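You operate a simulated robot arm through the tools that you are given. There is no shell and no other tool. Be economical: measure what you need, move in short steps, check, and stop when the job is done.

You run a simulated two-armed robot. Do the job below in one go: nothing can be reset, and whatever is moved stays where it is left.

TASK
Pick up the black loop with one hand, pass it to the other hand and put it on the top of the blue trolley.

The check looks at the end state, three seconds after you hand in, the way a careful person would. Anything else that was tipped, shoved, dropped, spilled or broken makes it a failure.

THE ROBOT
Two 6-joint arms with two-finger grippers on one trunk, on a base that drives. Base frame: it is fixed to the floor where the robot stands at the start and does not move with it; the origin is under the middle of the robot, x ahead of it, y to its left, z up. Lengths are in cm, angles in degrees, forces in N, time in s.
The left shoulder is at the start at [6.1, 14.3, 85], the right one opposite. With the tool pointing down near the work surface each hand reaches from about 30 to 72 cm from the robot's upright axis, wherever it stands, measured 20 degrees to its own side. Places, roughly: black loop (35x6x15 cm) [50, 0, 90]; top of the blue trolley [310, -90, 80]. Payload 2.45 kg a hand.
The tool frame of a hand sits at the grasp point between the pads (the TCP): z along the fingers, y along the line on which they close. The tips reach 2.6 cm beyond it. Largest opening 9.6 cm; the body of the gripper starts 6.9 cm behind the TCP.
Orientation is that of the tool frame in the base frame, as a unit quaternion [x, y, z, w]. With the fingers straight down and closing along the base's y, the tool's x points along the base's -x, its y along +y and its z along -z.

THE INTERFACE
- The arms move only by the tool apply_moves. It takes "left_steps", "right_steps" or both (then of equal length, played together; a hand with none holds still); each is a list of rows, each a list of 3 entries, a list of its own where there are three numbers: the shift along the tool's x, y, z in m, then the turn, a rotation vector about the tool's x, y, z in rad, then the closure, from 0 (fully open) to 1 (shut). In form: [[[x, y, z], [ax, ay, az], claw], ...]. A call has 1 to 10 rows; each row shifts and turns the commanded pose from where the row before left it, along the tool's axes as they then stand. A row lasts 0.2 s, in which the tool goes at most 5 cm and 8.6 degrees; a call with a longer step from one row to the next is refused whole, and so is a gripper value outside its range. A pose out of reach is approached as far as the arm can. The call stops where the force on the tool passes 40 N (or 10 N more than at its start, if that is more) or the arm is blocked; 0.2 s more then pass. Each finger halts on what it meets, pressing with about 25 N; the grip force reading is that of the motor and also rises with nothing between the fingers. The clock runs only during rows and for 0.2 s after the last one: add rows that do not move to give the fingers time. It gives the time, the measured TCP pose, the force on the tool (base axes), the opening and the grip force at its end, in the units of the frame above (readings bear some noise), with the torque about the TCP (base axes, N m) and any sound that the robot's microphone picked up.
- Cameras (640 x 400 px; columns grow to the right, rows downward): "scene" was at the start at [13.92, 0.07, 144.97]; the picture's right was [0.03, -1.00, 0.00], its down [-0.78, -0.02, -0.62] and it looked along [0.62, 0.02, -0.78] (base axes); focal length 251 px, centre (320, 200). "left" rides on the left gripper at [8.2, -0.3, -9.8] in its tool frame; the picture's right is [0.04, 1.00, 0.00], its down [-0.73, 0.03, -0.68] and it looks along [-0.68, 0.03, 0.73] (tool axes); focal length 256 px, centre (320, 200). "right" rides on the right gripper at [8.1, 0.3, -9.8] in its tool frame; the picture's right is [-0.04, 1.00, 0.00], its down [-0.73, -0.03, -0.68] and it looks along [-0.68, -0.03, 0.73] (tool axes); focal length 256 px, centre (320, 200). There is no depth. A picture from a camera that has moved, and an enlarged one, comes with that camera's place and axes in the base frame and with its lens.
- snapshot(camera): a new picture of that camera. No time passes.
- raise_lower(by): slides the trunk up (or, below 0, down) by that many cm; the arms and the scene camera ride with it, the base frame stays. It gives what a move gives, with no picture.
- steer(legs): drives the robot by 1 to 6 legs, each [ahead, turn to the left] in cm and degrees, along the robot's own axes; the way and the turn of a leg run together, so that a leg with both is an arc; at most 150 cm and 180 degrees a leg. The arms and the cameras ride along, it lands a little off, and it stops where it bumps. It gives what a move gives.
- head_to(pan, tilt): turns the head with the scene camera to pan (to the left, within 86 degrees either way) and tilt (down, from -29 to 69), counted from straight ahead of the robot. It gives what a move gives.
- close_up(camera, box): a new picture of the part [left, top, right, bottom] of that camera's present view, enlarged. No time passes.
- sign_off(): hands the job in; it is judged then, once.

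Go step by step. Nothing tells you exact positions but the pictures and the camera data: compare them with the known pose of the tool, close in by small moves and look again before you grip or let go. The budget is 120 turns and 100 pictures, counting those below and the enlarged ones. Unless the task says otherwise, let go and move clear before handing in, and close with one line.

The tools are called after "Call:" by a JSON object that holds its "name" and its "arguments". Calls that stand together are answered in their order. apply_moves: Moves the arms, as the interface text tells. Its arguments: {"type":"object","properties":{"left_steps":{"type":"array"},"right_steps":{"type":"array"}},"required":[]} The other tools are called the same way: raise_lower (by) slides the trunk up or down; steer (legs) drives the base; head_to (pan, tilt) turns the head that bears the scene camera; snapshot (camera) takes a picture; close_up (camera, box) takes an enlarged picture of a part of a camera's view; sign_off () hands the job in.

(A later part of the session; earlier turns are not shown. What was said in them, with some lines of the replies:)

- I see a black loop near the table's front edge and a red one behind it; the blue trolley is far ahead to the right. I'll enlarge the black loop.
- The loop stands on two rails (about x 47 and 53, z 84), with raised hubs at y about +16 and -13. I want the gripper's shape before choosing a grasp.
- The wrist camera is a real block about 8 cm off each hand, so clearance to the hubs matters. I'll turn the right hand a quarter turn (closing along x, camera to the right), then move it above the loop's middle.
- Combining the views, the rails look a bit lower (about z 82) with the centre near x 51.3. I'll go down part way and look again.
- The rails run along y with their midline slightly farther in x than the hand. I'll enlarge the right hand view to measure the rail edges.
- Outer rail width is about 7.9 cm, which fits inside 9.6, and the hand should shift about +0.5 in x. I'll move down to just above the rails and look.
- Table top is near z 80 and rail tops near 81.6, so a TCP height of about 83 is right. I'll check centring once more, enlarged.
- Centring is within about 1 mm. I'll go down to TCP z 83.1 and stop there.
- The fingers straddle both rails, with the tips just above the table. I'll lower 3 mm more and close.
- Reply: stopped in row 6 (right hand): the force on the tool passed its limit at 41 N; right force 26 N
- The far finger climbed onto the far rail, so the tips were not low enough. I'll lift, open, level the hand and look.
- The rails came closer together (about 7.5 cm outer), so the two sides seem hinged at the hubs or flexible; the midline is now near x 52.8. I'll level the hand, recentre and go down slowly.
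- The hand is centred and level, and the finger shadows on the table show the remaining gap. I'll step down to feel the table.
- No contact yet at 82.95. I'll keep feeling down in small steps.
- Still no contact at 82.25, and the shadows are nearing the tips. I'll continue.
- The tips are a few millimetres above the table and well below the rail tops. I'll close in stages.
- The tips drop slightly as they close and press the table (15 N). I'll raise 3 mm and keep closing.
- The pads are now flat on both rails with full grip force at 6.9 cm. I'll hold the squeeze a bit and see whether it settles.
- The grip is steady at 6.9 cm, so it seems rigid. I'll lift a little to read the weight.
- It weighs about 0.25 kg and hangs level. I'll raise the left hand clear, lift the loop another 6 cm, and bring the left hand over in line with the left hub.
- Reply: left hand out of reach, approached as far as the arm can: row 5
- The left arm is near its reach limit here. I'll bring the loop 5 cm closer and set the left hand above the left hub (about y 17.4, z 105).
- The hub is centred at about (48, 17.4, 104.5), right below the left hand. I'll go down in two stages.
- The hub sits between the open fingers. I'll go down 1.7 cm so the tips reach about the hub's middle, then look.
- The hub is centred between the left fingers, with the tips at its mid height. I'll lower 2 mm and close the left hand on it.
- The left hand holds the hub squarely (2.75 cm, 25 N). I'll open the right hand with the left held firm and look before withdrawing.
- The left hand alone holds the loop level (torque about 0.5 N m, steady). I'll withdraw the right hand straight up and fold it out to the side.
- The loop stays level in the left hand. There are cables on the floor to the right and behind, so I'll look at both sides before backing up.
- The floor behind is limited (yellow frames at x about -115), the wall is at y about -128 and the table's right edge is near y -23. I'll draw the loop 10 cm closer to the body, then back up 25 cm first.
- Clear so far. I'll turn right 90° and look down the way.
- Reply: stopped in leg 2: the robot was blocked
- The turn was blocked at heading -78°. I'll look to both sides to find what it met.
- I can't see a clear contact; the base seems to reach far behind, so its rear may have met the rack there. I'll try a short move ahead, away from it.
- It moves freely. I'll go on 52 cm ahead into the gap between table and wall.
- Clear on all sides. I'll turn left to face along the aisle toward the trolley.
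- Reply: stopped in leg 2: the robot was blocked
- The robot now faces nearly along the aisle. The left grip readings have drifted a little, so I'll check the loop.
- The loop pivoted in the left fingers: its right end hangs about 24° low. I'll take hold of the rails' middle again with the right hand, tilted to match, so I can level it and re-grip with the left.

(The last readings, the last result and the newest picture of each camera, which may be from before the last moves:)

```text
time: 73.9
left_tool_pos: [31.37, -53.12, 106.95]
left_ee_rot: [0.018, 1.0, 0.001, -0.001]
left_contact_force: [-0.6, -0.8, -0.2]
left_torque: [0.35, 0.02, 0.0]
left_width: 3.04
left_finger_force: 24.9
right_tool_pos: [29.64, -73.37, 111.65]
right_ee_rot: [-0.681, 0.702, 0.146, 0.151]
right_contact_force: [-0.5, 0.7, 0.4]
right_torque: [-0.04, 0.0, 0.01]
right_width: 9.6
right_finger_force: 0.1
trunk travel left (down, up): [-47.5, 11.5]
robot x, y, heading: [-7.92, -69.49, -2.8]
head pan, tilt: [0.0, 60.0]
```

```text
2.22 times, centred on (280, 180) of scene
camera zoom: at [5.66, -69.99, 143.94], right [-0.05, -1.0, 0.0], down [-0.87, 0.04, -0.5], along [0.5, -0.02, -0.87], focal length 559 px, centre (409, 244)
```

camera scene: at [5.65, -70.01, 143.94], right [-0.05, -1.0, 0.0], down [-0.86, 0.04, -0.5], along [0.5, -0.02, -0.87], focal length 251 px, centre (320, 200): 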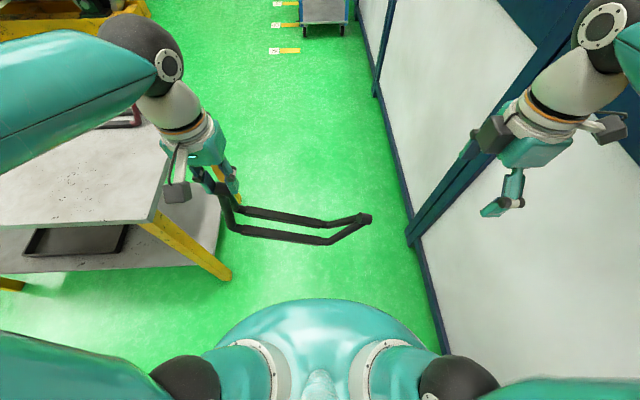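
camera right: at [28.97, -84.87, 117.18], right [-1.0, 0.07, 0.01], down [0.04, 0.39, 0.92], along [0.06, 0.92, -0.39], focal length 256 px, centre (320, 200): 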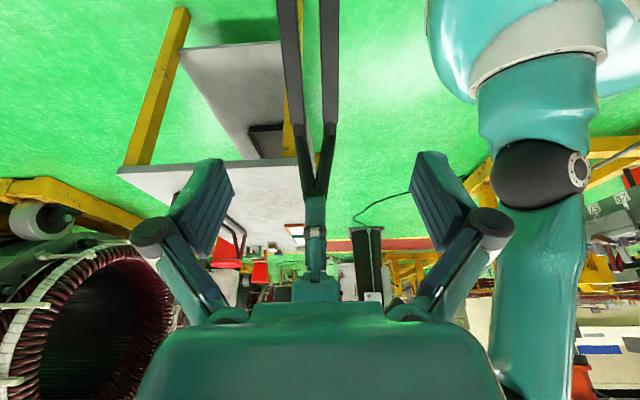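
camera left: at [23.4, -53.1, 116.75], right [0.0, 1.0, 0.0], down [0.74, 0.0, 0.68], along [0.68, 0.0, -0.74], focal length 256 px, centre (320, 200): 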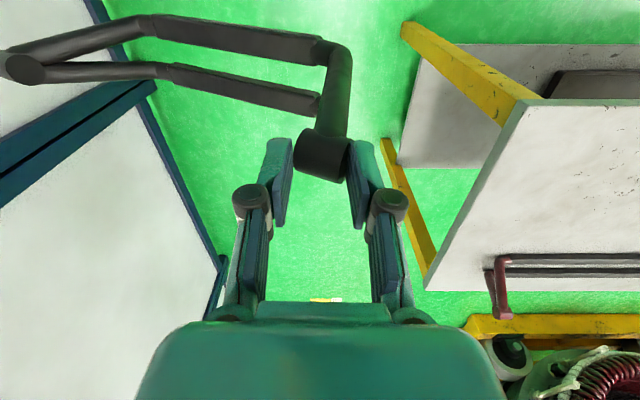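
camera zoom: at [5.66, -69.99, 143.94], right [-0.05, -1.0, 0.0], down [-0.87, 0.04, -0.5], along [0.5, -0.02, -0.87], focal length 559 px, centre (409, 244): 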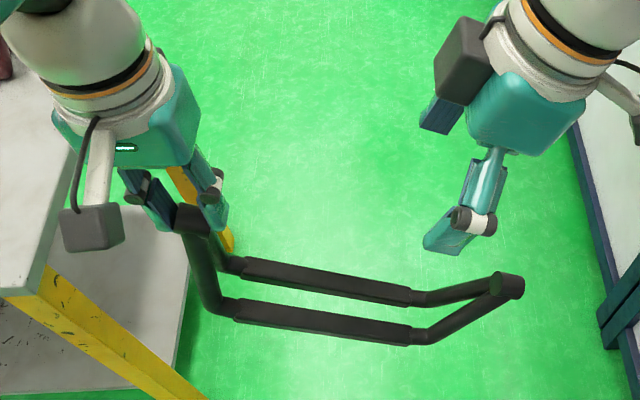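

The rails' middle is at about (31.3, -63.9, 87.8). I'll bring the tilted right hand to 7 cm above it and check.

Call:
{"name": "apply_moves", "arguments": {"right_steps": [[[0.0024, -0.003, 0.037], [0, 0, 0], 0], [[0.0024, -0.003, 0.037], [0, 0, 0], 0], [[0.0024, -0.003, 0.037], [0, 0, 0], 0], [[0.0024, -0.003, 0.037], [0, 0, 0], 0], [[0, 0, 0.035], [0, 0, 0], 0], [[0, 0, 0], [0, 0, 0], 0], [[0, 0, 0], [0, 0, 0], 0]]}}

Call:
{"name": "snapshot", "arguments": {"camera": "right"}}

Call:
{"name": "close_up", "arguments": {"camera": "scene", "box": [140, 90, 420, 270]}}

```text
time: 75.5
left_tool_pos: [31.43, -53.2, 106.97]
left_ee_rot: [0.018, 1.0, 0.0, -0.001]
left_contact_force: [0.5, -0.5, -0.1]
left_torque: [0.38, -0.04, -0.01]
left_width: 3.06
left_finger_force: 24.7
right_tool_pos: [30.99, -66.6, 94.73]
right_ee_rot: [-0.68, 0.702, 0.145, 0.151]
right_contact_force: [-0.3, -0.4, 0.0]
right_torque: [-0.01, 0.0, -0.02]
right_width: 9.59
right_finger_force: 0.1
trunk travel left (down, up): [-47.5, 11.5]
robot x, y, heading: [-7.3, -69.39, -2.7]
head pan, tilt: [0.0, 60.0]
```

```text
35 pictures are left
camera right: at [30.3, -78.13, 100.26], right [-1.0, 0.07, 0.01], down [0.04, 0.39, 0.92], along [0.06, 0.92, -0.39], focal length 256 px, centre (320, 200)
```

right: 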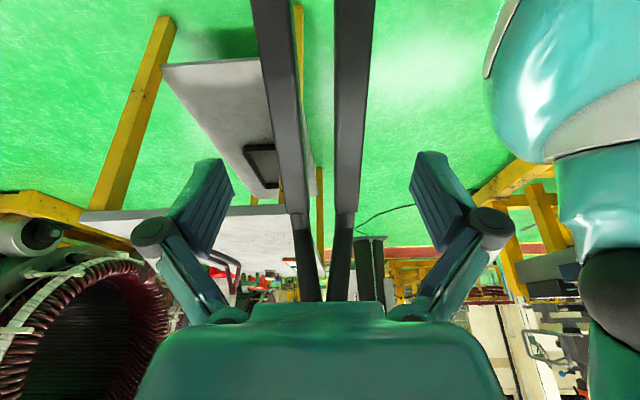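

```text
2.22 times, centred on (280, 180) of scene
camera zoom: at [5.68, -70.0, 143.93], right [-0.05, -1.0, 0.0], down [-0.87, 0.04, -0.5], along [0.5, -0.02, -0.87], focal length 559 px, centre (409, 244)
```

zoom: 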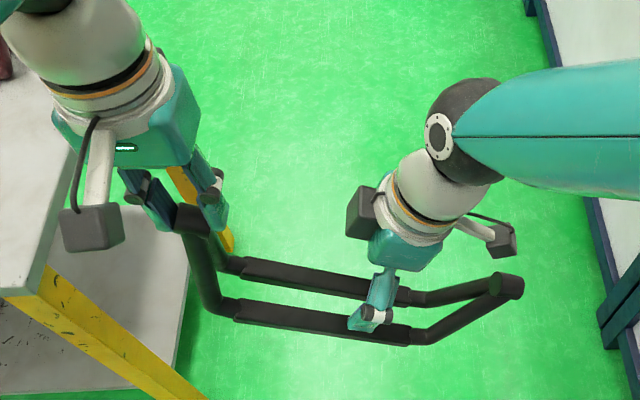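

Alignment matches the first approach. I'll go 6 cm further along the fingers and look.

Call:
{"name": "apply_moves", "arguments": {"right_steps": [[[0, 0, 0.025], [0, 0, 0], 0], [[0, 0, 0.02], [0, 0, 0], 0], [[0, 0, 0.015], [0, 0, 0], 0], [[0, 0, 0], [0, 0, 0], 0], [[0, 0, 0], [0, 0, 0], 0]]}}

Call:
{"name": "close_up", "arguments": {"camera": "right", "box": [160, 60, 480, 260]}}

Call:
{"name": "close_up", "arguments": {"camera": "scene", "box": [140, 90, 420, 270]}}

```text
time: 76.7
left_tool_pos: [31.42, -53.11, 106.99]
left_ee_rot: [0.017, 1.0, 0.001, -0.002]
left_contact_force: [-0.8, 0.1, -0.2]
left_torque: [0.39, 0.01, -0.02]
left_width: 3.04
left_finger_force: 24.6
right_tool_pos: [30.93, -64.29, 89.19]
right_ee_rot: [-0.68, 0.703, 0.145, 0.151]
right_contact_force: [0.1, -0.1, 0.6]
right_torque: [0.01, 0.03, 0.02]
right_width: 9.59
right_finger_force: 0.0
trunk travel left (down, up): [-47.5, 11.5]
robot x, y, heading: [-7.56, -69.23, -2.9]
head pan, tilt: [0.0, 60.0]
```

```text
2.00 times, centred on (320, 160) of right
camera zoom: at [30.4, -75.79, 94.68], right [-1.0, 0.07, 0.02], down [0.04, 0.39, 0.92], along [0.06, 0.92, -0.39], focal length 512 px, centre (320, 280)
```

zoom: 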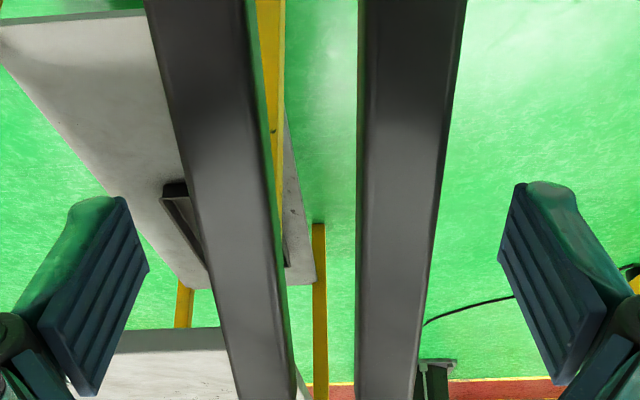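

```text
2.22 times, centred on (280, 180) of scene
camera zoom: at [5.67, -70.01, 143.93], right [-0.05, -1.0, 0.0], down [-0.87, 0.04, -0.5], along [0.5, -0.02, -0.87], focal length 559 px, centre (409, 244)
```

zoom: 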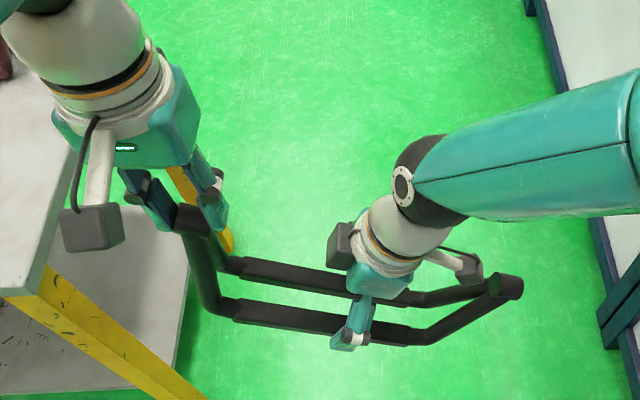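

The rails are centred between the pads. I'll go 1.2 cm deeper and close the right hand.

Call:
{"name": "apply_moves", "arguments": {"right_steps": [[[0, -0.001, 0.012], [0, 0, 0], 0], [[0, 0, 0], [0, 0, 0], 0.1], [[0, 0, 0], [0, 0, 0], 0.2], [[0, 0, 0], [0, 0, 0], 0.3], [[0, 0, 0], [0, 0, 0], 0.4], [[0, 0, 0], [0, 0, 0], 0.6], [[0, 0, 0], [0, 0, 0], 1], [[0, 0, 0], [0, 0, 0], 1]]}}

Call:
{"name": "close_up", "arguments": {"camera": "right", "box": [160, 60, 480, 260]}}

Call:
{"name": "close_up", "arguments": {"camera": "scene", "box": [140, 90, 420, 270]}}

```text
time: 78.5
left_tool_pos: [31.32, -53.12, 106.92]
left_ee_rot: [0.018, 1.0, 0.001, -0.001]
left_contact_force: [-6.6, 1.4, -1.6]
left_torque: [0.38, 0.65, 0.16]
left_width: 3.01
left_finger_force: 24.6
right_tool_pos: [31.26, -63.77, 88.1]
right_ee_rot: [-0.68, 0.703, 0.145, 0.151]
right_contact_force: [6.7, -1.3, 0.7]
right_torque: [0.22, 0.45, -0.82]
right_width: 6.99
right_finger_force: 25.4
trunk travel left (down, up): [-47.5, 11.5]
robot x, y, heading: [-7.37, -69.67, -2.8]
head pan, tilt: [0.0, 60.0]
```

```text
2.00 times, centred on (320, 160) of right
camera zoom: at [30.59, -75.26, 93.61], right [-1.0, 0.07, 0.01], down [0.04, 0.39, 0.92], along [0.06, 0.92, -0.39], focal length 512 px, centre (320, 280)
```

zoom: 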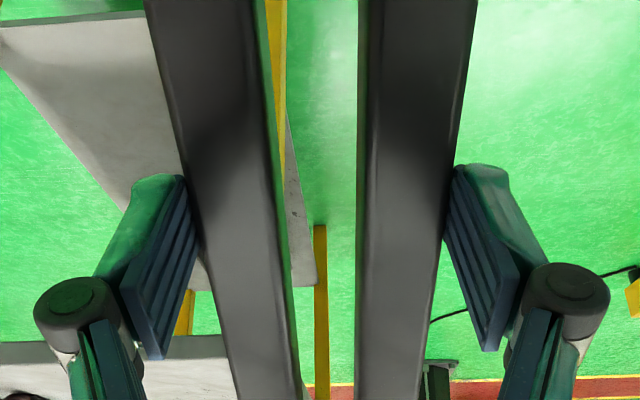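

```text
2.22 times, centred on (280, 180) of scene
camera zoom: at [5.66, -70.01, 143.94], right [-0.05, -1.0, 0.0], down [-0.87, 0.04, -0.5], along [0.5, -0.02, -0.87], focal length 559 px, centre (409, 244)
```

zoom: 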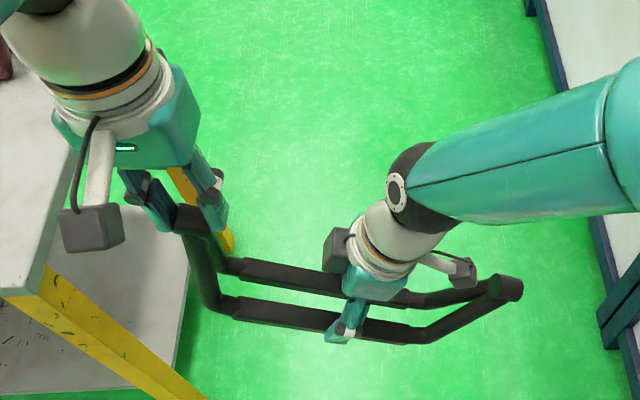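

The right hand has a firm grip at the rails' middle. Now I'll open the left hand, raise it clear, and level the loop with the right.

Call:
{"name": "apply_moves", "arguments": {"left_steps": [[[0, 0, 0], [0, 0, 0], 0.6], [[0, 0, 0], [0, 0, 0], 0.4], [[0, 0, 0], [0, 0, 0], 0.3], [[0, 0, -0.03], [0, 0, 0], 0.3], [[0, 0, -0.03], [0, 0, 0], 0.3], [[0, 0, -0.02], [0, 0, 0], 0.3], [[0, 0, 0], [0, 0, 0], 0]]}}

Call:
{"name": "apply_moves", "arguments": {"right_steps": [[[0, 0, 0], [0, 0.07, 0], 1], [[0, 0, 0], [0, 0.07, 0], 1], [[0, 0, 0], [0, 0.07, 0], 1], [[0, 0, 0], [0, 0.07, 0], 1], [[0, 0, 0], [0, 0.07, 0], 1], [[0, 0, 0], [0, 0.07, 0], 1], [[0, 0, 0], [0, 0, 0], 1]]}}

Call:
{"name": "snapshot", "arguments": {"camera": "scene"}}

Call:
{"name": "snapshot", "arguments": {"camera": "left"}}

```text
time: 80.1
left_tool_pos: [31.58, -53.2, 114.92]
left_ee_rot: [0.018, 1.0, 0.001, -0.002]
left_contact_force: [-0.9, 0.3, 0.5]
left_torque: [-0.03, -0.01, -0.04]
left_width: 9.61
left_finger_force: 0.0
right_tool_pos: [31.38, -63.78, 87.9]
right_ee_rot: [-0.68, 0.702, 0.145, 0.151]
right_contact_force: [0.2, 1.0, -0.4]
right_torque: [0.0, 0.01, 0.01]
right_width: 6.99
right_finger_force: 24.6
trunk travel left (down, up): [-47.5, 11.5]
robot x, y, heading: [-7.06, -69.37, -2.8]
head pan, tilt: [0.0, 60.0]
```

```text
time: 81.7
left_tool_pos: [31.47, -53.28, 114.94]
left_ee_rot: [0.018, 1.0, 0.0, -0.001]
left_contact_force: [-0.4, -0.3, 0.4]
left_torque: [-0.02, 0.0, -0.02]
left_width: 9.59
left_finger_force: 0.0
right_tool_pos: [31.4, -63.91, 87.96]
right_ee_rot: [-0.696, 0.718, -0.001, 0.0]
right_contact_force: [-0.1, -0.3, -0.5]
right_torque: [-0.02, -0.01, 0.04]
right_width: 7.01
right_finger_force: 25.3
trunk travel left (down, up): [-47.5, 11.5]
robot x, y, heading: [-7.16, -69.38, -2.9]
head pan, tilt: [0.0, 60.0]
```

```text
29 pictures are left
camera scene: at [5.66, -70.02, 143.94], right [-0.05, -1.0, 0.0], down [-0.87, 0.04, -0.5], along [0.5, -0.02, -0.87], focal length 251 px, centre (320, 200)
```

scene: 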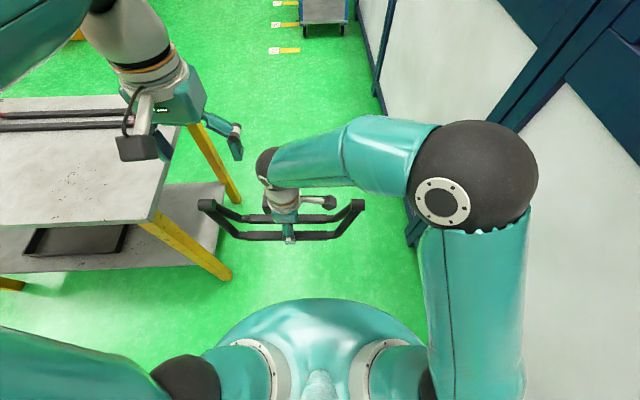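

```text
28 pictures are left
camera left: at [23.41, -53.24, 124.7], right [-0.01, 1.0, 0.0], down [0.74, 0.0, 0.68], along [0.68, 0.0, -0.74], focal length 256 px, centre (320, 200)
```

left: 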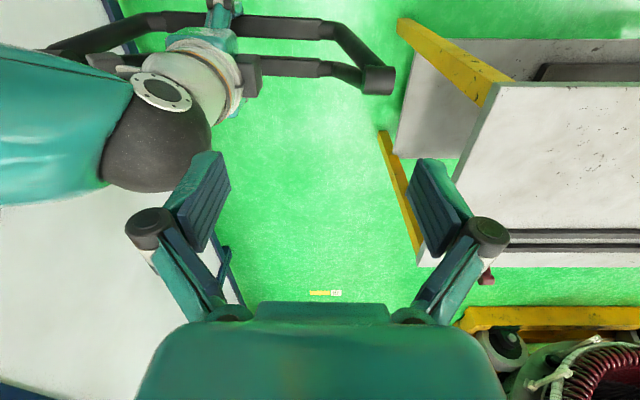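

The loop is level again in the right hand, held at its centre with no torque, so I'll carry it this way and pass it at the trolley. I'll move the left hand outward a bit and drive ahead 130 cm.

Call:
{"name": "apply_moves", "arguments": {"left_steps": [[[0, 0.03, 0], [0, 0, 0], 0], [[0, 0.03, 0], [0, 0, 0], 0], [[0, 0, 0], [0, 0, 0], 0]]}}

Call:
{"name": "steer", "arguments": {"legs": [[60, 0], [70, 0]]}}

Call:
{"name": "head_to", "arguments": {"pan": 0, "tilt": 35}}

Call:
{"name": "snapshot", "arguments": {"camera": "scene"}}

```text
time: 82.5
left_tool_pos: [31.93, -47.04, 114.9]
left_ee_rot: [0.017, 1.0, 0.001, 0.0]
left_contact_force: [-0.2, 0.4, 0.2]
left_torque: [-0.03, -0.02, -0.01]
left_width: 9.59
left_finger_force: 0.1
right_tool_pos: [31.32, -64.03, 88.06]
right_ee_rot: [-0.696, 0.718, 0.0, 0.001]
right_contact_force: [-0.2, 0.6, 0.7]
right_torque: [-0.05, -0.02, 0.01]
right_width: 6.97
right_finger_force: 24.8
trunk travel left (down, up): [-47.5, 11.5]
robot x, y, heading: [-7.07, -69.36, -2.7]
head pan, tilt: [0.0, 60.0]
```

```text
time: 89.4
left_tool_pos: [160.21, -51.38, 114.89]
left_ee_rot: [0.008, 1.0, 0.0, -0.002]
left_contact_force: [0.5, 0.1, -0.5]
left_torque: [0.0, -0.02, -0.03]
left_width: 9.62
left_finger_force: 0.0
right_tool_pos: [159.95, -68.25, 87.96]
right_ee_rot: [-0.703, 0.711, 0.0, 0.002]
right_contact_force: [0.8, -0.1, 0.2]
right_torque: [-0.01, 0.03, 0.0]
right_width: 6.97
right_finger_force: 24.9
trunk travel left (down, up): [-47.5, 11.5]
robot x, y, heading: [121.18, -74.39, -1.6]
head pan, tilt: [0.0, 60.0]
```

```text
time: 90.3
left_tool_pos: [160.19, -51.31, 114.98]
left_ee_rot: [0.008, 1.0, 0.0, -0.001]
left_contact_force: [0.5, 0.3, -0.7]
left_torque: [0.0, -0.02, 0.02]
left_width: 9.61
left_finger_force: 0.1
right_tool_pos: [159.88, -68.21, 88.03]
right_ee_rot: [-0.703, 0.712, 0.001, 0.001]
right_contact_force: [-0.1, -0.1, 0.8]
right_torque: [-0.04, 0.02, 0.0]
right_width: 7.0
right_finger_force: 24.6
trunk travel left (down, up): [-47.5, 11.5]
robot x, y, heading: [121.42, -74.51, -1.4]
head pan, tilt: [0.0, 35.0]
```

```text
27 pictures are left
camera scene: at [136.5, -74.84, 147.36], right [-0.03, -1.0, 0.0], down [-0.57, 0.02, -0.82], along [0.82, -0.02, -0.57], focal length 251 px, centre (320, 200)
```

scene: 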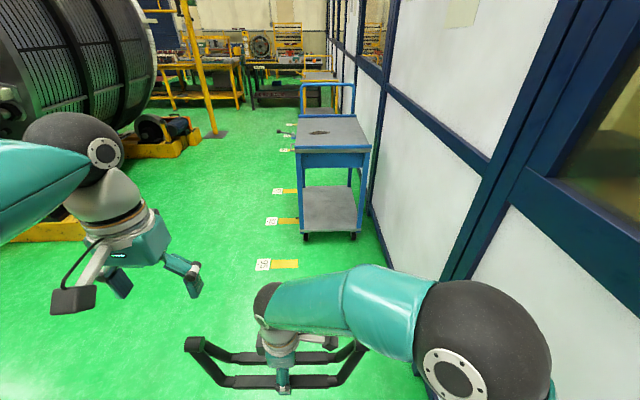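

The trolley top's front edge is near x 290, z 80.5, spanning y about -64 to -111. I'll drive on 95 cm and look closely at its top.

Call:
{"name": "steer", "arguments": {"legs": [[95, -1]]}}

Call:
{"name": "head_to", "arguments": {"pan": 0, "tilt": 42}}

Call:
{"name": "snapshot", "arguments": {"camera": "scene"}}

```text
time: 95.2
left_tool_pos: [255.17, -57.8, 115.0]
left_ee_rot: [0.03, 1.0, 0.001, -0.002]
left_contact_force: [0.4, 0.0, 0.2]
left_torque: [0.0, 0.02, 0.0]
left_width: 9.61
left_finger_force: 0.1
right_tool_pos: [254.02, -74.66, 88.05]
right_ee_rot: [-0.688, 0.726, 0.0, 0.0]
right_contact_force: [0.1, 0.0, -0.9]
right_torque: [0.0, -0.01, 0.02]
right_width: 7.01
right_finger_force: 25.1
trunk travel left (down, up): [-47.5, 11.5]
robot x, y, heading: [215.23, -79.12, -4.0]
head pan, tilt: [0.0, 35.0]
```

```text
time: 95.9
left_tool_pos: [254.98, -57.81, 115.01]
left_ee_rot: [0.029, 1.0, 0.001, -0.001]
left_contact_force: [-0.7, -1.2, -0.7]
left_torque: [0.01, 0.02, 0.0]
left_width: 9.61
left_finger_force: 0.1
right_tool_pos: [253.91, -74.79, 88.04]
right_ee_rot: [-0.687, 0.727, 0.0, 0.001]
right_contact_force: [-0.9, 0.2, 0.1]
right_torque: [-0.04, 0.01, -0.03]
right_width: 7.0
right_finger_force: 25.4
trunk travel left (down, up): [-47.5, 11.5]
robot x, y, heading: [215.23, -79.26, -4.3]
head pan, tilt: [0.0, 42.0]
```

```text
26 pictures are left
camera scene: at [229.84, -80.21, 146.32], right [-0.07, -1.0, 0.0], down [-0.67, 0.05, -0.74], along [0.74, -0.05, -0.67], focal length 251 px, centre (320, 200)
```

scene: 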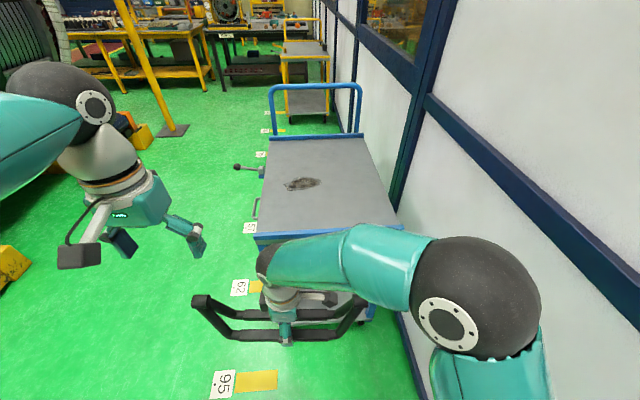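

The trolley top is clear except for a flat stain, spanning x 286–352 and y -62 to -112. I'll raise the trunk 5 cm and drive the last 32 cm.

Call:
{"name": "raise_lower", "arguments": {"by": 5}}

Call:
{"name": "steer", "arguments": {"legs": [[20, 3], [12, 0]]}}

Call:
{"name": "head_to", "arguments": {"pan": 0, "tilt": 55}}

Call:
{"name": "snapshot", "arguments": {"camera": "scene"}}

```text
time: 96.8
left_tool_pos: [254.96, -57.77, 119.91]
left_ee_rot: [0.029, 1.0, 0.001, 0.0]
left_contact_force: [-0.3, -0.5, -1.0]
left_torque: [0.0, 0.0, 0.01]
left_width: 9.6
left_finger_force: 0.0
right_tool_pos: [253.9, -74.57, 93.01]
right_ee_rot: [-0.687, 0.726, 0.0, 0.002]
right_contact_force: [-0.3, 0.4, -4.1]
right_torque: [-0.01, 0.01, -0.02]
right_width: 6.99
right_finger_force: 24.8
trunk travel left (down, up): [-52.5, 6.5]
robot x, y, heading: [215.2, -78.85, -4.0]
head pan, tilt: [0.0, 42.0]
```

```text
time: 99.3
left_tool_pos: [286.22, -56.55, 119.96]
left_ee_rot: [0.001, 1.0, 0.001, -0.002]
left_contact_force: [1.4, -0.1, 0.4]
left_torque: [-0.01, 0.03, 0.01]
left_width: 9.59
left_finger_force: 0.1
right_tool_pos: [286.08, -73.49, 93.06]
right_ee_rot: [0.708, -0.707, 0.0, -0.001]
right_contact_force: [-0.5, -0.1, -4.0]
right_torque: [-0.05, 0.03, 0.0]
right_width: 7.02
right_finger_force: 24.8
trunk travel left (down, up): [-52.5, 6.5]
robot x, y, heading: [247.34, -80.22, -0.9]
head pan, tilt: [0.0, 42.0]
```

```text
time: 100.1
left_tool_pos: [286.13, -56.58, 120.06]
left_ee_rot: [0.0, 1.0, 0.001, -0.001]
left_contact_force: [0.4, -0.2, 0.6]
left_torque: [0.02, 0.0, 0.04]
left_width: 9.57
left_finger_force: 0.0
right_tool_pos: [286.12, -73.44, 93.07]
right_ee_rot: [0.708, -0.707, 0.0, 0.0]
right_contact_force: [-0.8, 0.1, -3.7]
right_torque: [-0.04, 0.0, -0.04]
right_width: 6.98
right_finger_force: 24.5
trunk travel left (down, up): [-52.5, 6.5]
robot x, y, heading: [247.8, -79.73, -0.8]
head pan, tilt: [0.0, 55.0]
```

```text
25 pictures are left
camera scene: at [261.11, -80.34, 149.55], right [-0.01, -1.0, 0.0], down [-0.82, 0.01, -0.57], along [0.57, -0.01, -0.82], focal length 251 px, centre (320, 200)
```

scene: 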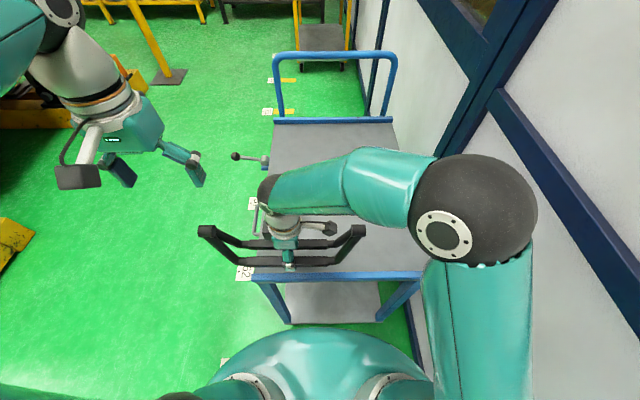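

The trolley top is right under the loop. I'll move the loop over the top's middle (x 300, y -85) and bring the left hand above the left hub.

Call:
{"name": "apply_moves", "arguments": {"right_steps": [[[0.022, -0.028, 0], [0, 0, 0], 1], [[0.022, -0.028, 0], [0, 0, 0], 1], [[0.022, -0.028, 0], [0, 0, 0], 1], [[0.022, -0.028, 0], [0, 0, 0], 1], [[0.022, -0.028, 0], [0, 0, 0], 1], [[0, 0, 0], [0, 0, 0], 1], [[0, 0, 0], [0, 0, 0], 1], [[0, 0, 0], [0, 0, 0], 1]], "left_steps": [[[0, 0, 0], [0, 0, 0], 0], [[0, 0, 0], [0, 0, 0], 0.2], [[0, 0, 0], [0, 0, 0], 0.3], [[-0.028, -0.024, 0], [0, 0, 0], 0.3], [[-0.028, -0.024, 0.01], [0, 0, 0], 0.3], [[-0.028, -0.024, 0.02], [0, 0, 0], 0.3], [[-0.028, -0.024, 0.02], [0, 0, 0], 0.3], [[-0.027, -0.023, 0.02], [0, 0, 0], 0.3]]}}

Call:
{"name": "snapshot", "arguments": {"camera": "left"}}

Call:
{"name": "snapshot", "arguments": {"camera": "scene"}}

```text
time: 101.9
left_tool_pos: [300.21, -68.37, 112.9]
left_ee_rot: [0.0, 1.0, 0.001, -0.002]
left_contact_force: [0.2, -0.1, -0.5]
left_torque: [0.0, 0.01, -0.01]
left_width: 6.72
left_finger_force: 0.0
right_tool_pos: [300.36, -84.47, 92.97]
right_ee_rot: [0.708, -0.707, 0.0, -0.001]
right_contact_force: [0.1, -0.2, -3.0]
right_torque: [-0.01, 0.0, -0.02]
right_width: 6.98
right_finger_force: 25.1
trunk travel left (down, up): [-52.5, 6.5]
robot x, y, heading: [247.36, -80.12, -0.9]
head pan, tilt: [0.0, 55.0]
```

```text
24 pictures are left
camera left: at [292.14, -68.55, 122.6], right [-0.04, 1.0, 0.0], down [0.74, 0.03, 0.68], along [0.68, 0.03, -0.74], focal length 256 px, centre (320, 200)
```

left: 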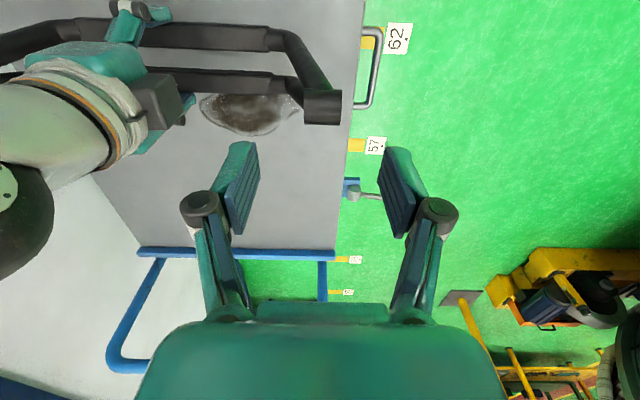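

```text
23 pictures are left
camera scene: at [261.32, -80.4, 149.53], right [-0.01, -1.0, 0.0], down [-0.82, 0.01, -0.57], along [0.57, -0.01, -0.82], focal length 251 px, centre (320, 200)
```

scene: 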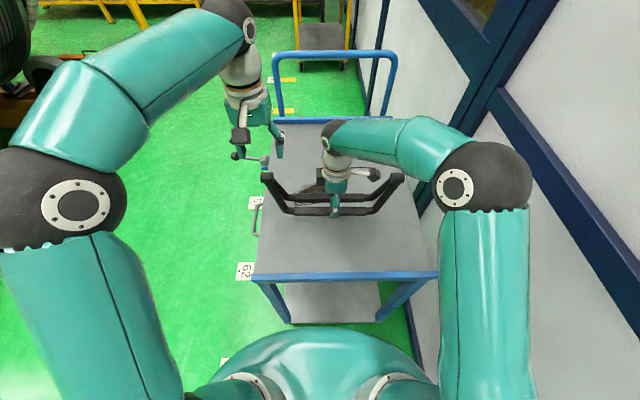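

The hub is just under the left hand, 0.4 cm off in y. I'll lower the loop 5 cm and the left hand with it, then check before gripping.

Call:
{"name": "apply_moves", "arguments": {"right_steps": [[[0, 0, 0.02], [0, 0, 0], 1], [[0, 0, 0.02], [0, 0, 0], 1], [[0, 0, 0.01], [0, 0, 0], 1], [[0, 0, 0], [0, 0, 0], 1], [[0, 0, 0], [0, 0, 0], 1], [[0, 0, 0], [0, 0, 0], 1]], "left_steps": [[[0, 0.004, 0.02], [0, 0, 0], 0.3], [[0, 0, 0.02], [0, 0, 0], 0.3], [[0, 0, 0.02], [0, 0, 0], 0.3], [[0, 0, 0.025], [0, 0, 0], 0.3], [[0, 0, 0.025], [0, 0, 0], 0.3], [[0, 0, 0], [0, 0, 0], 0.3]]}}

Call:
{"name": "snapshot", "arguments": {"camera": "left"}}

Call:
{"name": "close_up", "arguments": {"camera": "scene", "box": [230, 90, 430, 230]}}

```text
time: 103.3
left_tool_pos: [299.87, -68.1, 101.92]
left_ee_rot: [0.002, 1.0, 0.001, -0.002]
left_contact_force: [0.0, 0.2, -0.8]
left_torque: [-0.01, -0.01, 0.02]
left_width: 6.72
left_finger_force: 0.0
right_tool_pos: [300.04, -84.66, 88.09]
right_ee_rot: [0.708, -0.707, 0.0, 0.0]
right_contact_force: [0.5, -0.1, -3.4]
right_torque: [0.0, -0.01, -0.02]
right_width: 6.98
right_finger_force: 24.9
trunk travel left (down, up): [-52.5, 6.5]
robot x, y, heading: [247.74, -79.78, -0.6]
head pan, tilt: [0.0, 55.0]
```

```text
22 pictures are left
camera left: at [291.82, -68.35, 111.76], right [-0.04, 1.0, 0.0], down [0.74, 0.03, 0.68], along [0.68, 0.03, -0.74], focal length 256 px, centre (320, 200)
```

left: 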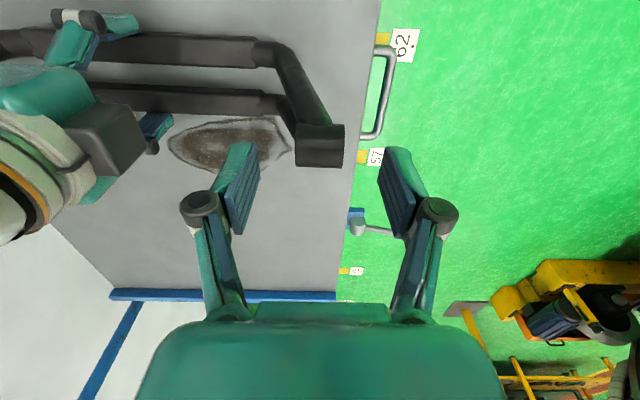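

```text
2.86 times, centred on (330, 160) of scene
camera zoom: at [261.18, -80.37, 149.54], right [-0.01, -1.0, 0.0], down [-0.82, 0.01, -0.57], along [0.57, -0.01, -0.82], focal length 718 px, centre (291, 314)
```

zoom: 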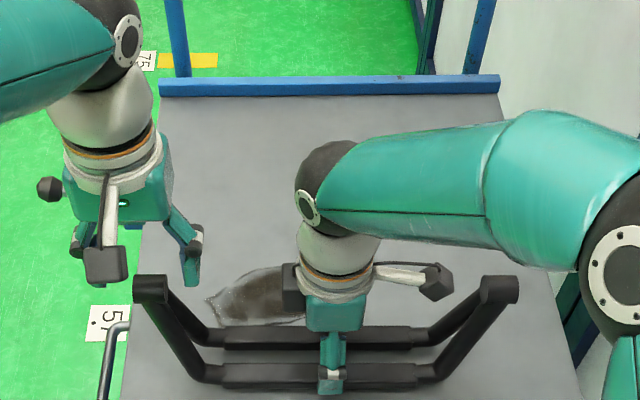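

Same relation as the first pass, 2 cm higher. I'll lower the left hand 2.1 cm and close it on the hub.

Call:
{"name": "apply_moves", "arguments": {"left_steps": [[[0, 0, 0.012], [0, 0, 0], 0.3], [[0, 0, 0.009], [0, 0, 0], 0.4], [[0, 0, 0], [0, 0, 0], 0.5], [[0, 0, 0], [0, 0, 0], 0.6], [[0, 0, 0], [0, 0, 0], 0.7], [[0, 0, 0], [0, 0, 0], 0.8], [[0, 0, 0], [0, 0, 0], 1], [[0, 0, 0], [0, 0, 0], 1]]}}

Call:
{"name": "snapshot", "arguments": {"camera": "left"}}

```text
time: 105.1
left_tool_pos: [299.96, -68.01, 99.79]
left_ee_rot: [0.0, 1.0, 0.0, -0.002]
left_contact_force: [-0.6, -1.8, -0.8]
left_torque: [-0.01, -0.09, 0.19]
left_width: 2.77
left_finger_force: 24.8
right_tool_pos: [300.07, -84.5, 88.1]
right_ee_rot: [0.708, -0.707, 0.0, -0.001]
right_contact_force: [-0.2, 2.2, -3.0]
right_torque: [-0.07, 0.13, -0.22]
right_width: 7.01
right_finger_force: 25.4
trunk travel left (down, up): [-52.5, 6.5]
robot x, y, heading: [247.39, -80.01, -1.1]
head pan, tilt: [0.0, 55.0]
```

```text
20 pictures are left
camera left: at [291.91, -68.32, 109.63], right [-0.04, 1.0, 0.0], down [0.74, 0.03, 0.68], along [0.68, 0.03, -0.74], focal length 256 px, centre (320, 200)
```

left: 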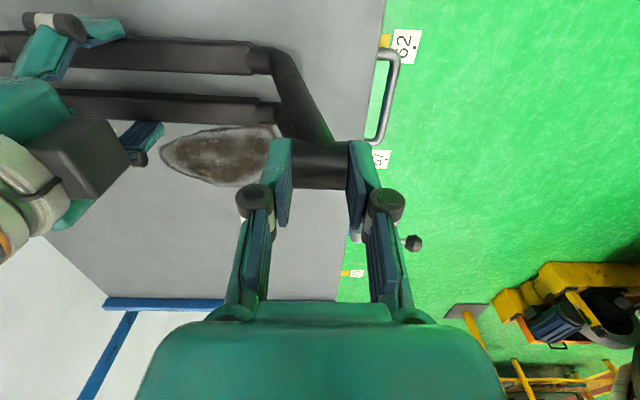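

The left hand grips the hub squarely and deeper than before. I'll open the right hand and withdraw it straight up, then check the hang.

Call:
{"name": "apply_moves", "arguments": {"right_steps": [[[0, 0, 0], [0, 0, 0], 0.2], [[0, 0, 0], [0, 0, 0], 0], [[0, 0, 0], [0, 0, 0], 0], [[0, 0, -0.02], [0, 0, 0], 0], [[0, 0, -0.04], [0, 0, 0], 0], [[0, 0, -0.04], [0, 0, 0], 0], [[0, 0, -0.04], [0, 0, 0], 0], [[0, 0, -0.03], [0, 0, 0], 0], [[0, 0, 0], [0, 0, 0], 0]]}}

Call:
{"name": "close_up", "arguments": {"camera": "scene", "box": [230, 90, 430, 230]}}

```text
time: 107.1
left_tool_pos: [299.95, -68.13, 99.89]
left_ee_rot: [0.001, 1.0, 0.001, -0.002]
left_contact_force: [-0.3, -0.2, -0.5]
left_torque: [0.57, -0.05, -0.01]
left_width: 2.78
left_finger_force: 24.6
right_tool_pos: [299.99, -84.58, 105.11]
right_ee_rot: [0.708, -0.707, 0.0, -0.001]
right_contact_force: [-0.4, 0.1, -0.3]
right_torque: [0.0, 0.01, 0.02]
right_width: 9.62
right_finger_force: 0.0
trunk travel left (down, up): [-52.5, 6.5]
robot x, y, heading: [247.7, -79.98, -0.9]
head pan, tilt: [0.0, 55.0]
```

```text
2.86 times, centred on (330, 160) of scene
camera zoom: at [261.23, -80.37, 149.54], right [-0.01, -1.0, 0.0], down [-0.82, 0.01, -0.57], along [0.57, -0.01, -0.82], focal length 718 px, centre (291, 314)
```

zoom: 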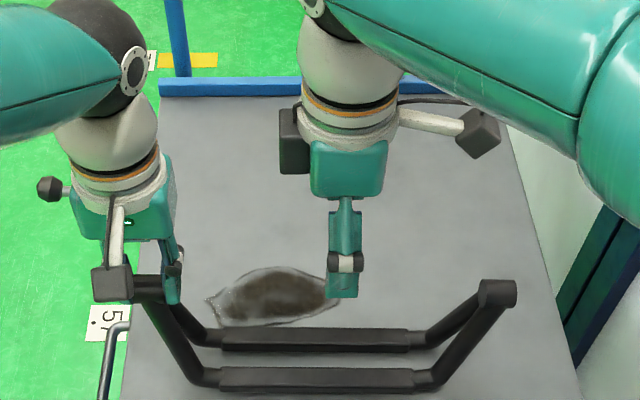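

The loop hangs level from the left hand alone. I'll back the right hand away, shift the loop 3 cm right onto the top, and lower it most of the way.

Call:
{"name": "apply_moves", "arguments": {"right_steps": [[[0, 0, -0.03], [0, 0, 0], 0], [[0, 0, -0.03], [0, 0, 0], 0], [[0, 0.03, 0], [0, 0, 0], 0], [[0, 0.03, 0], [0, 0, 0], 0], [[0.01, 0.03, 0], [0, 0, 0], 0], [[0.02, 0.03, 0], [0, 0, 0], 0], [[0, 0, 0], [0, 0, 0], 0]]}}

Call:
{"name": "apply_moves", "arguments": {"left_steps": [[[0, -0.01, 0], [0, 0, 0], 1], [[0, -0.01, 0], [0, 0, 0], 1], [[0, -0.01, 0], [0, 0, 0], 1], [[0, 0, 0.01], [0, 0, 0], 1], [[0, 0, 0.01], [0, 0, 0], 1], [[0, 0, 0.01], [0, 0, 0], 1], [[0, 0, 0.005], [0, 0, 0], 1], [[0, 0, 0], [0, 0, 0], 1], [[0, 0, 0], [0, 0, 0], 1]]}}

Call:
{"name": "close_up", "arguments": {"camera": "scene", "box": [230, 90, 430, 230]}}

```text
time: 108.7
left_tool_pos: [299.93, -68.06, 99.8]
left_ee_rot: [0.001, 1.0, 0.0, -0.002]
left_contact_force: [0.9, 0.2, 0.1]
left_torque: [0.54, -0.03, 0.02]
left_width: 2.8
left_finger_force: 25.0
right_tool_pos: [288.2, -87.69, 111.08]
right_ee_rot: [0.708, -0.706, 0.0, -0.001]
right_contact_force: [0.1, -0.4, 0.2]
right_torque: [0.01, 0.04, 0.0]
right_width: 9.63
right_finger_force: 0.0
trunk travel left (down, up): [-52.5, 6.5]
robot x, y, heading: [247.21, -79.95, -0.7]
head pan, tilt: [0.0, 55.0]
```

```text
time: 110.1
left_tool_pos: [300.17, -71.24, 97.85]
left_ee_rot: [0.0, 1.0, -0.001, 0.006]
left_contact_force: [-5.0, 2.8, 18.9]
left_torque: [-0.41, 0.62, -0.23]
left_width: 2.93
left_finger_force: 25.4
right_tool_pos: [288.11, -87.69, 111.24]
right_ee_rot: [0.708, -0.706, 0.0, -0.001]
right_contact_force: [0.8, -0.1, -0.6]
right_torque: [0.02, 0.05, 0.03]
right_width: 9.59
right_finger_force: 0.1
trunk travel left (down, up): [-52.5, 6.5]
robot x, y, heading: [247.69, -79.84, -0.7]
head pan, tilt: [0.0, 55.0]
stopped in row 7 (left hand): the force on the tool passed its limit at 49 N (the readings are from after the stop); the commanded pose is now the measured one
```

```text
2.86 times, centred on (330, 160) of scene
camera zoom: at [261.04, -80.43, 149.56], right [-0.01, -1.0, 0.0], down [-0.82, 0.01, -0.57], along [0.57, -0.01, -0.82], focal length 718 px, centre (291, 314)
```

zoom: 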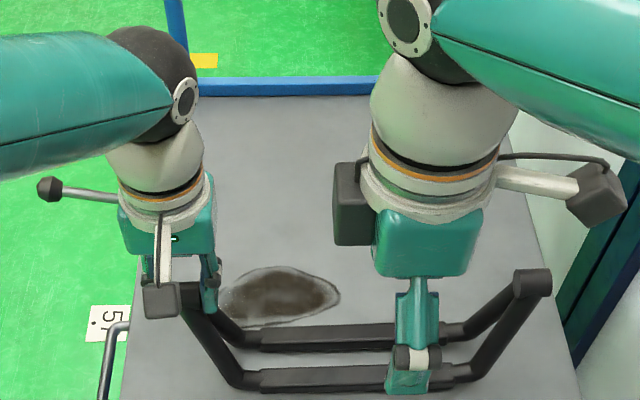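

It touched down at left TCP z 97.9, sooner than expected, with some pressing force. I'll relax upward a few millimetres and inspect.

Call:
{"name": "apply_moves", "arguments": {"left_steps": [[[0, 0, -0.003], [0, 0, 0], 1], [[0, 0, 0], [0, 0, 0], 1], [[0, 0, 0], [0, 0, 0], 1]]}}

Call:
{"name": "snapshot", "arguments": {"camera": "left"}}

Call:
{"name": "close_up", "arguments": {"camera": "right", "box": [0, 0, 640, 400]}}

```text
time: 110.9
left_tool_pos: [300.08, -71.27, 97.86]
left_ee_rot: [-0.002, 1.0, -0.001, 0.007]
left_contact_force: [3.4, -2.2, 9.0]
left_torque: [-0.45, -0.51, 0.2]
left_width: 2.92
left_finger_force: 25.2
right_tool_pos: [288.09, -87.57, 111.1]
right_ee_rot: [0.708, -0.707, 0.0, -0.001]
right_contact_force: [-1.0, 0.4, -0.2]
right_torque: [0.0, -0.03, -0.01]
right_width: 9.57
right_finger_force: 0.1
trunk travel left (down, up): [-52.5, 6.5]
robot x, y, heading: [247.18, -80.01, -0.9]
head pan, tilt: [0.0, 55.0]
```

```text
17 pictures are left
camera left: at [291.96, -71.46, 107.5], right [-0.04, 1.0, 0.0], down [0.72, 0.03, 0.69], along [0.69, 0.03, -0.72], focal length 256 px, centre (320, 200)
```

left: 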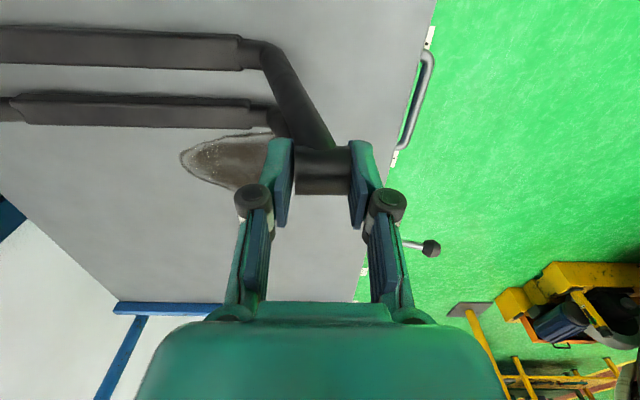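

```text
1.00 times, centred on (320, 200) of right (not enlarged: the box is as wide or as high as the picture)
camera zoom: at [287.82, -95.84, 120.91], right [-1.0, 0.04, 0.0], down [0.03, 0.73, 0.68], along [0.03, 0.68, -0.73], focal length 256 px, centre (320, 200)
```

zoom: 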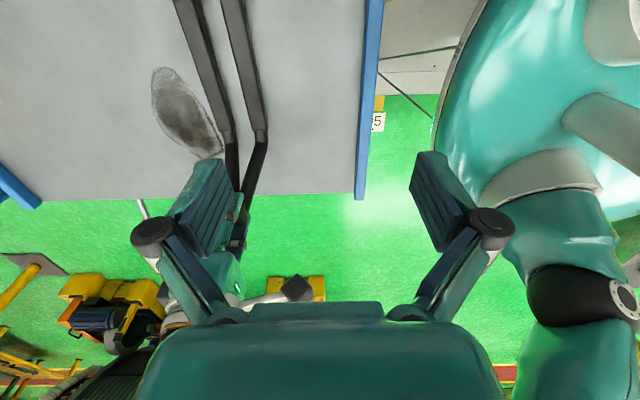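

The rails are down on the top, well inside its edges. I'll ease up another 3 mm to take off the pressure.

Call:
{"name": "apply_moves", "arguments": {"left_steps": [[[0, 0, -0.003], [0, 0, 0], 1], [[0, 0, 0], [0, 0, 0], 1], [[0, 0, 0], [0, 0, 0], 1]]}}

Call:
{"name": "close_up", "arguments": {"camera": "scene", "box": [230, 90, 430, 230]}}

```text
time: 111.7
left_tool_pos: [300.17, -71.25, 98.1]
left_ee_rot: [-0.001, 1.0, -0.002, 0.004]
left_contact_force: [-1.7, -1.8, 2.4]
left_torque: [0.03, 0.18, -0.02]
left_width: 2.87
left_finger_force: 24.8
right_tool_pos: [288.18, -87.66, 111.09]
right_ee_rot: [0.708, -0.707, 0.0, 0.0]
right_contact_force: [0.1, -0.4, -0.3]
right_torque: [-0.01, 0.01, 0.01]
right_width: 9.6
right_finger_force: 0.0
trunk travel left (down, up): [-52.5, 6.5]
robot x, y, heading: [247.37, -79.87, -0.9]
head pan, tilt: [0.0, 55.0]
```

```text
2.86 times, centred on (330, 160) of scene
camera zoom: at [261.13, -80.39, 149.54], right [-0.01, -1.0, 0.0], down [-0.82, 0.01, -0.57], along [0.57, -0.01, -0.82], focal length 718 px, centre (291, 314)
```

zoom: 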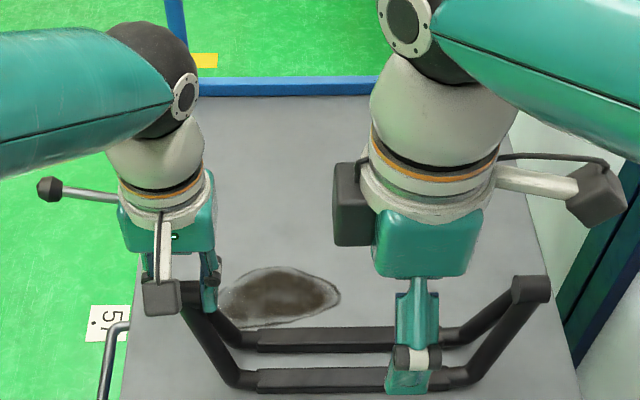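

Force and torque are near zero and the loop sits flat. I'll open the left hand gradually and look before moving off.

Call:
{"name": "apply_moves", "arguments": {"left_steps": [[[0, 0, 0], [0, 0, 0], 0.65], [[0, 0, 0], [0, 0, 0], 0.55], [[0, 0, 0], [0, 0, 0], 0.45], [[0, 0, 0], [0, 0, 0], 0.4], [[0, 0, 0], [0, 0, 0], 0.4]]}}

Call:
{"name": "snapshot", "arguments": {"camera": "left"}}

```text
time: 112.9
left_tool_pos: [300.19, -71.11, 98.19]
left_ee_rot: [-0.001, 1.0, -0.002, 0.005]
left_contact_force: [-0.3, 0.2, -0.4]
left_torque: [0.02, -0.03, 0.02]
left_width: 5.76
left_finger_force: 0.0
right_tool_pos: [288.18, -87.7, 111.2]
right_ee_rot: [0.708, -0.707, 0.0, -0.002]
right_contact_force: [-0.2, -0.9, -0.3]
right_torque: [0.01, -0.02, 0.01]
right_width: 9.63
right_finger_force: 0.0
trunk travel left (down, up): [-52.5, 6.5]
robot x, y, heading: [247.58, -80.1, -0.9]
head pan, tilt: [0.0, 55.0]
```

```text
14 pictures are left
camera left: at [292.04, -71.4, 107.78], right [-0.04, 1.0, 0.0], down [0.73, 0.03, 0.69], along [0.69, 0.03, -0.73], focal length 256 px, centre (320, 200)
```

left: 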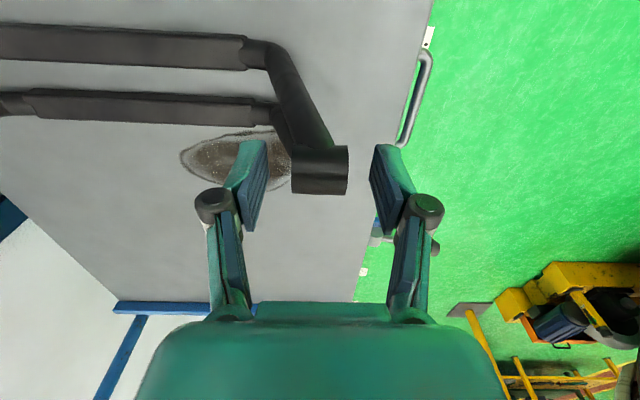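

The fingers are free of the hub and the loop stands still. I'll raise the left hand straight up, then back it away.

Call:
{"name": "apply_moves", "arguments": {"left_steps": [[[0, 0, -0.02], [0, 0, 0], 0.3], [[0, 0, -0.04], [0, 0, 0], 0.3], [[0, 0, -0.04], [0, 0, 0], 0.3], [[0, 0, -0.04], [0, 0, 0], 0.3], [[0.03, 0.03, 0], [0, 0, 0], 0.3], [[0.03, 0.03, 0], [0, 0, 0], 0.3], [[0.03, 0.03, 0], [0, 0, 0], 0.3], [[0, 0, 0], [0, 0, 0], 0.3]], "right_steps": [[[0, 0, 0], [0, 0, 0], 0], [[0, 0, -0.02], [0, 0, 0], 0], [[0, 0, -0.02], [0, 0, 0], 0], [[0, 0.02, 0], [0, 0, 0], 0], [[0, 0.02, 0], [0, 0, 0], 0], [[0, 0.02, 0], [0, 0, 0], 0], [[0, 0, 0], [0, 0, 0], 0], [[0, 0, 0], [0, 0, 0], 0]]}}

Call:
{"name": "snapshot", "arguments": {"camera": "scene"}}

Call:
{"name": "close_up", "arguments": {"camera": "scene", "box": [230, 110, 430, 250]}}

```text
time: 114.7
left_tool_pos: [291.31, -61.8, 112.01]
left_ee_rot: [0.0, 1.0, -0.002, 0.005]
left_contact_force: [0.1, -1.1, -0.9]
left_torque: [0.0, 0.02, 0.0]
left_width: 6.71
left_finger_force: 0.0
right_tool_pos: [282.15, -87.56, 115.28]
right_ee_rot: [0.708, -0.706, -0.001, 0.0]
right_contact_force: [-0.6, -0.1, 0.3]
right_torque: [0.02, 0.02, 0.02]
right_width: 9.6
right_finger_force: 0.0
trunk travel left (down, up): [-52.5, 6.5]
robot x, y, heading: [247.89, -79.78, -0.7]
head pan, tilt: [0.0, 55.0]
```

```text
13 pictures are left
camera scene: at [261.2, -80.43, 149.54], right [-0.01, -1.0, 0.0], down [-0.82, 0.01, -0.57], along [0.57, -0.01, -0.82], focal length 251 px, centre (320, 200)
```

scene: 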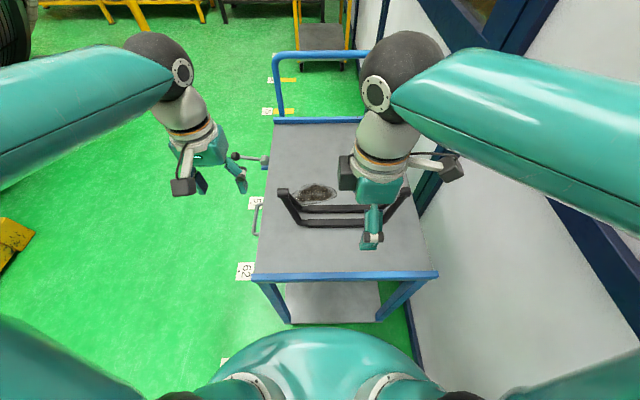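

```text
2.86 times, centred on (330, 180) of scene
camera zoom: at [261.2, -80.43, 149.54], right [-0.01, -1.0, 0.0], down [-0.82, 0.01, -0.57], along [0.57, -0.01, -0.82], focal length 718 px, centre (291, 257)
```

zoom: 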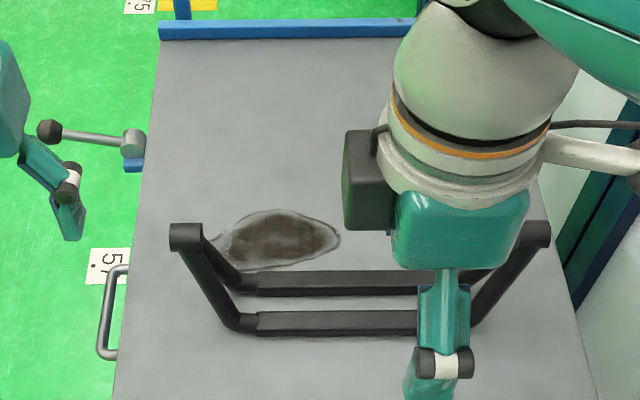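

The black loop stands upright on the trolley top and both hands are clear of it, so I'm handing in.

Call:
{"name": "sign_off", "arguments": {}}

```text
The job is handed in.
```

The black loop was picked up with the right hand, passed to the left in the air above the trolley and set upright on the blue trolley's top; on the way it slipped in an earlier left-hand grip, so I took it back with the right hand, and two base turns stopped as blocked by something I couldn't identify, though I saw nothing knocked over.
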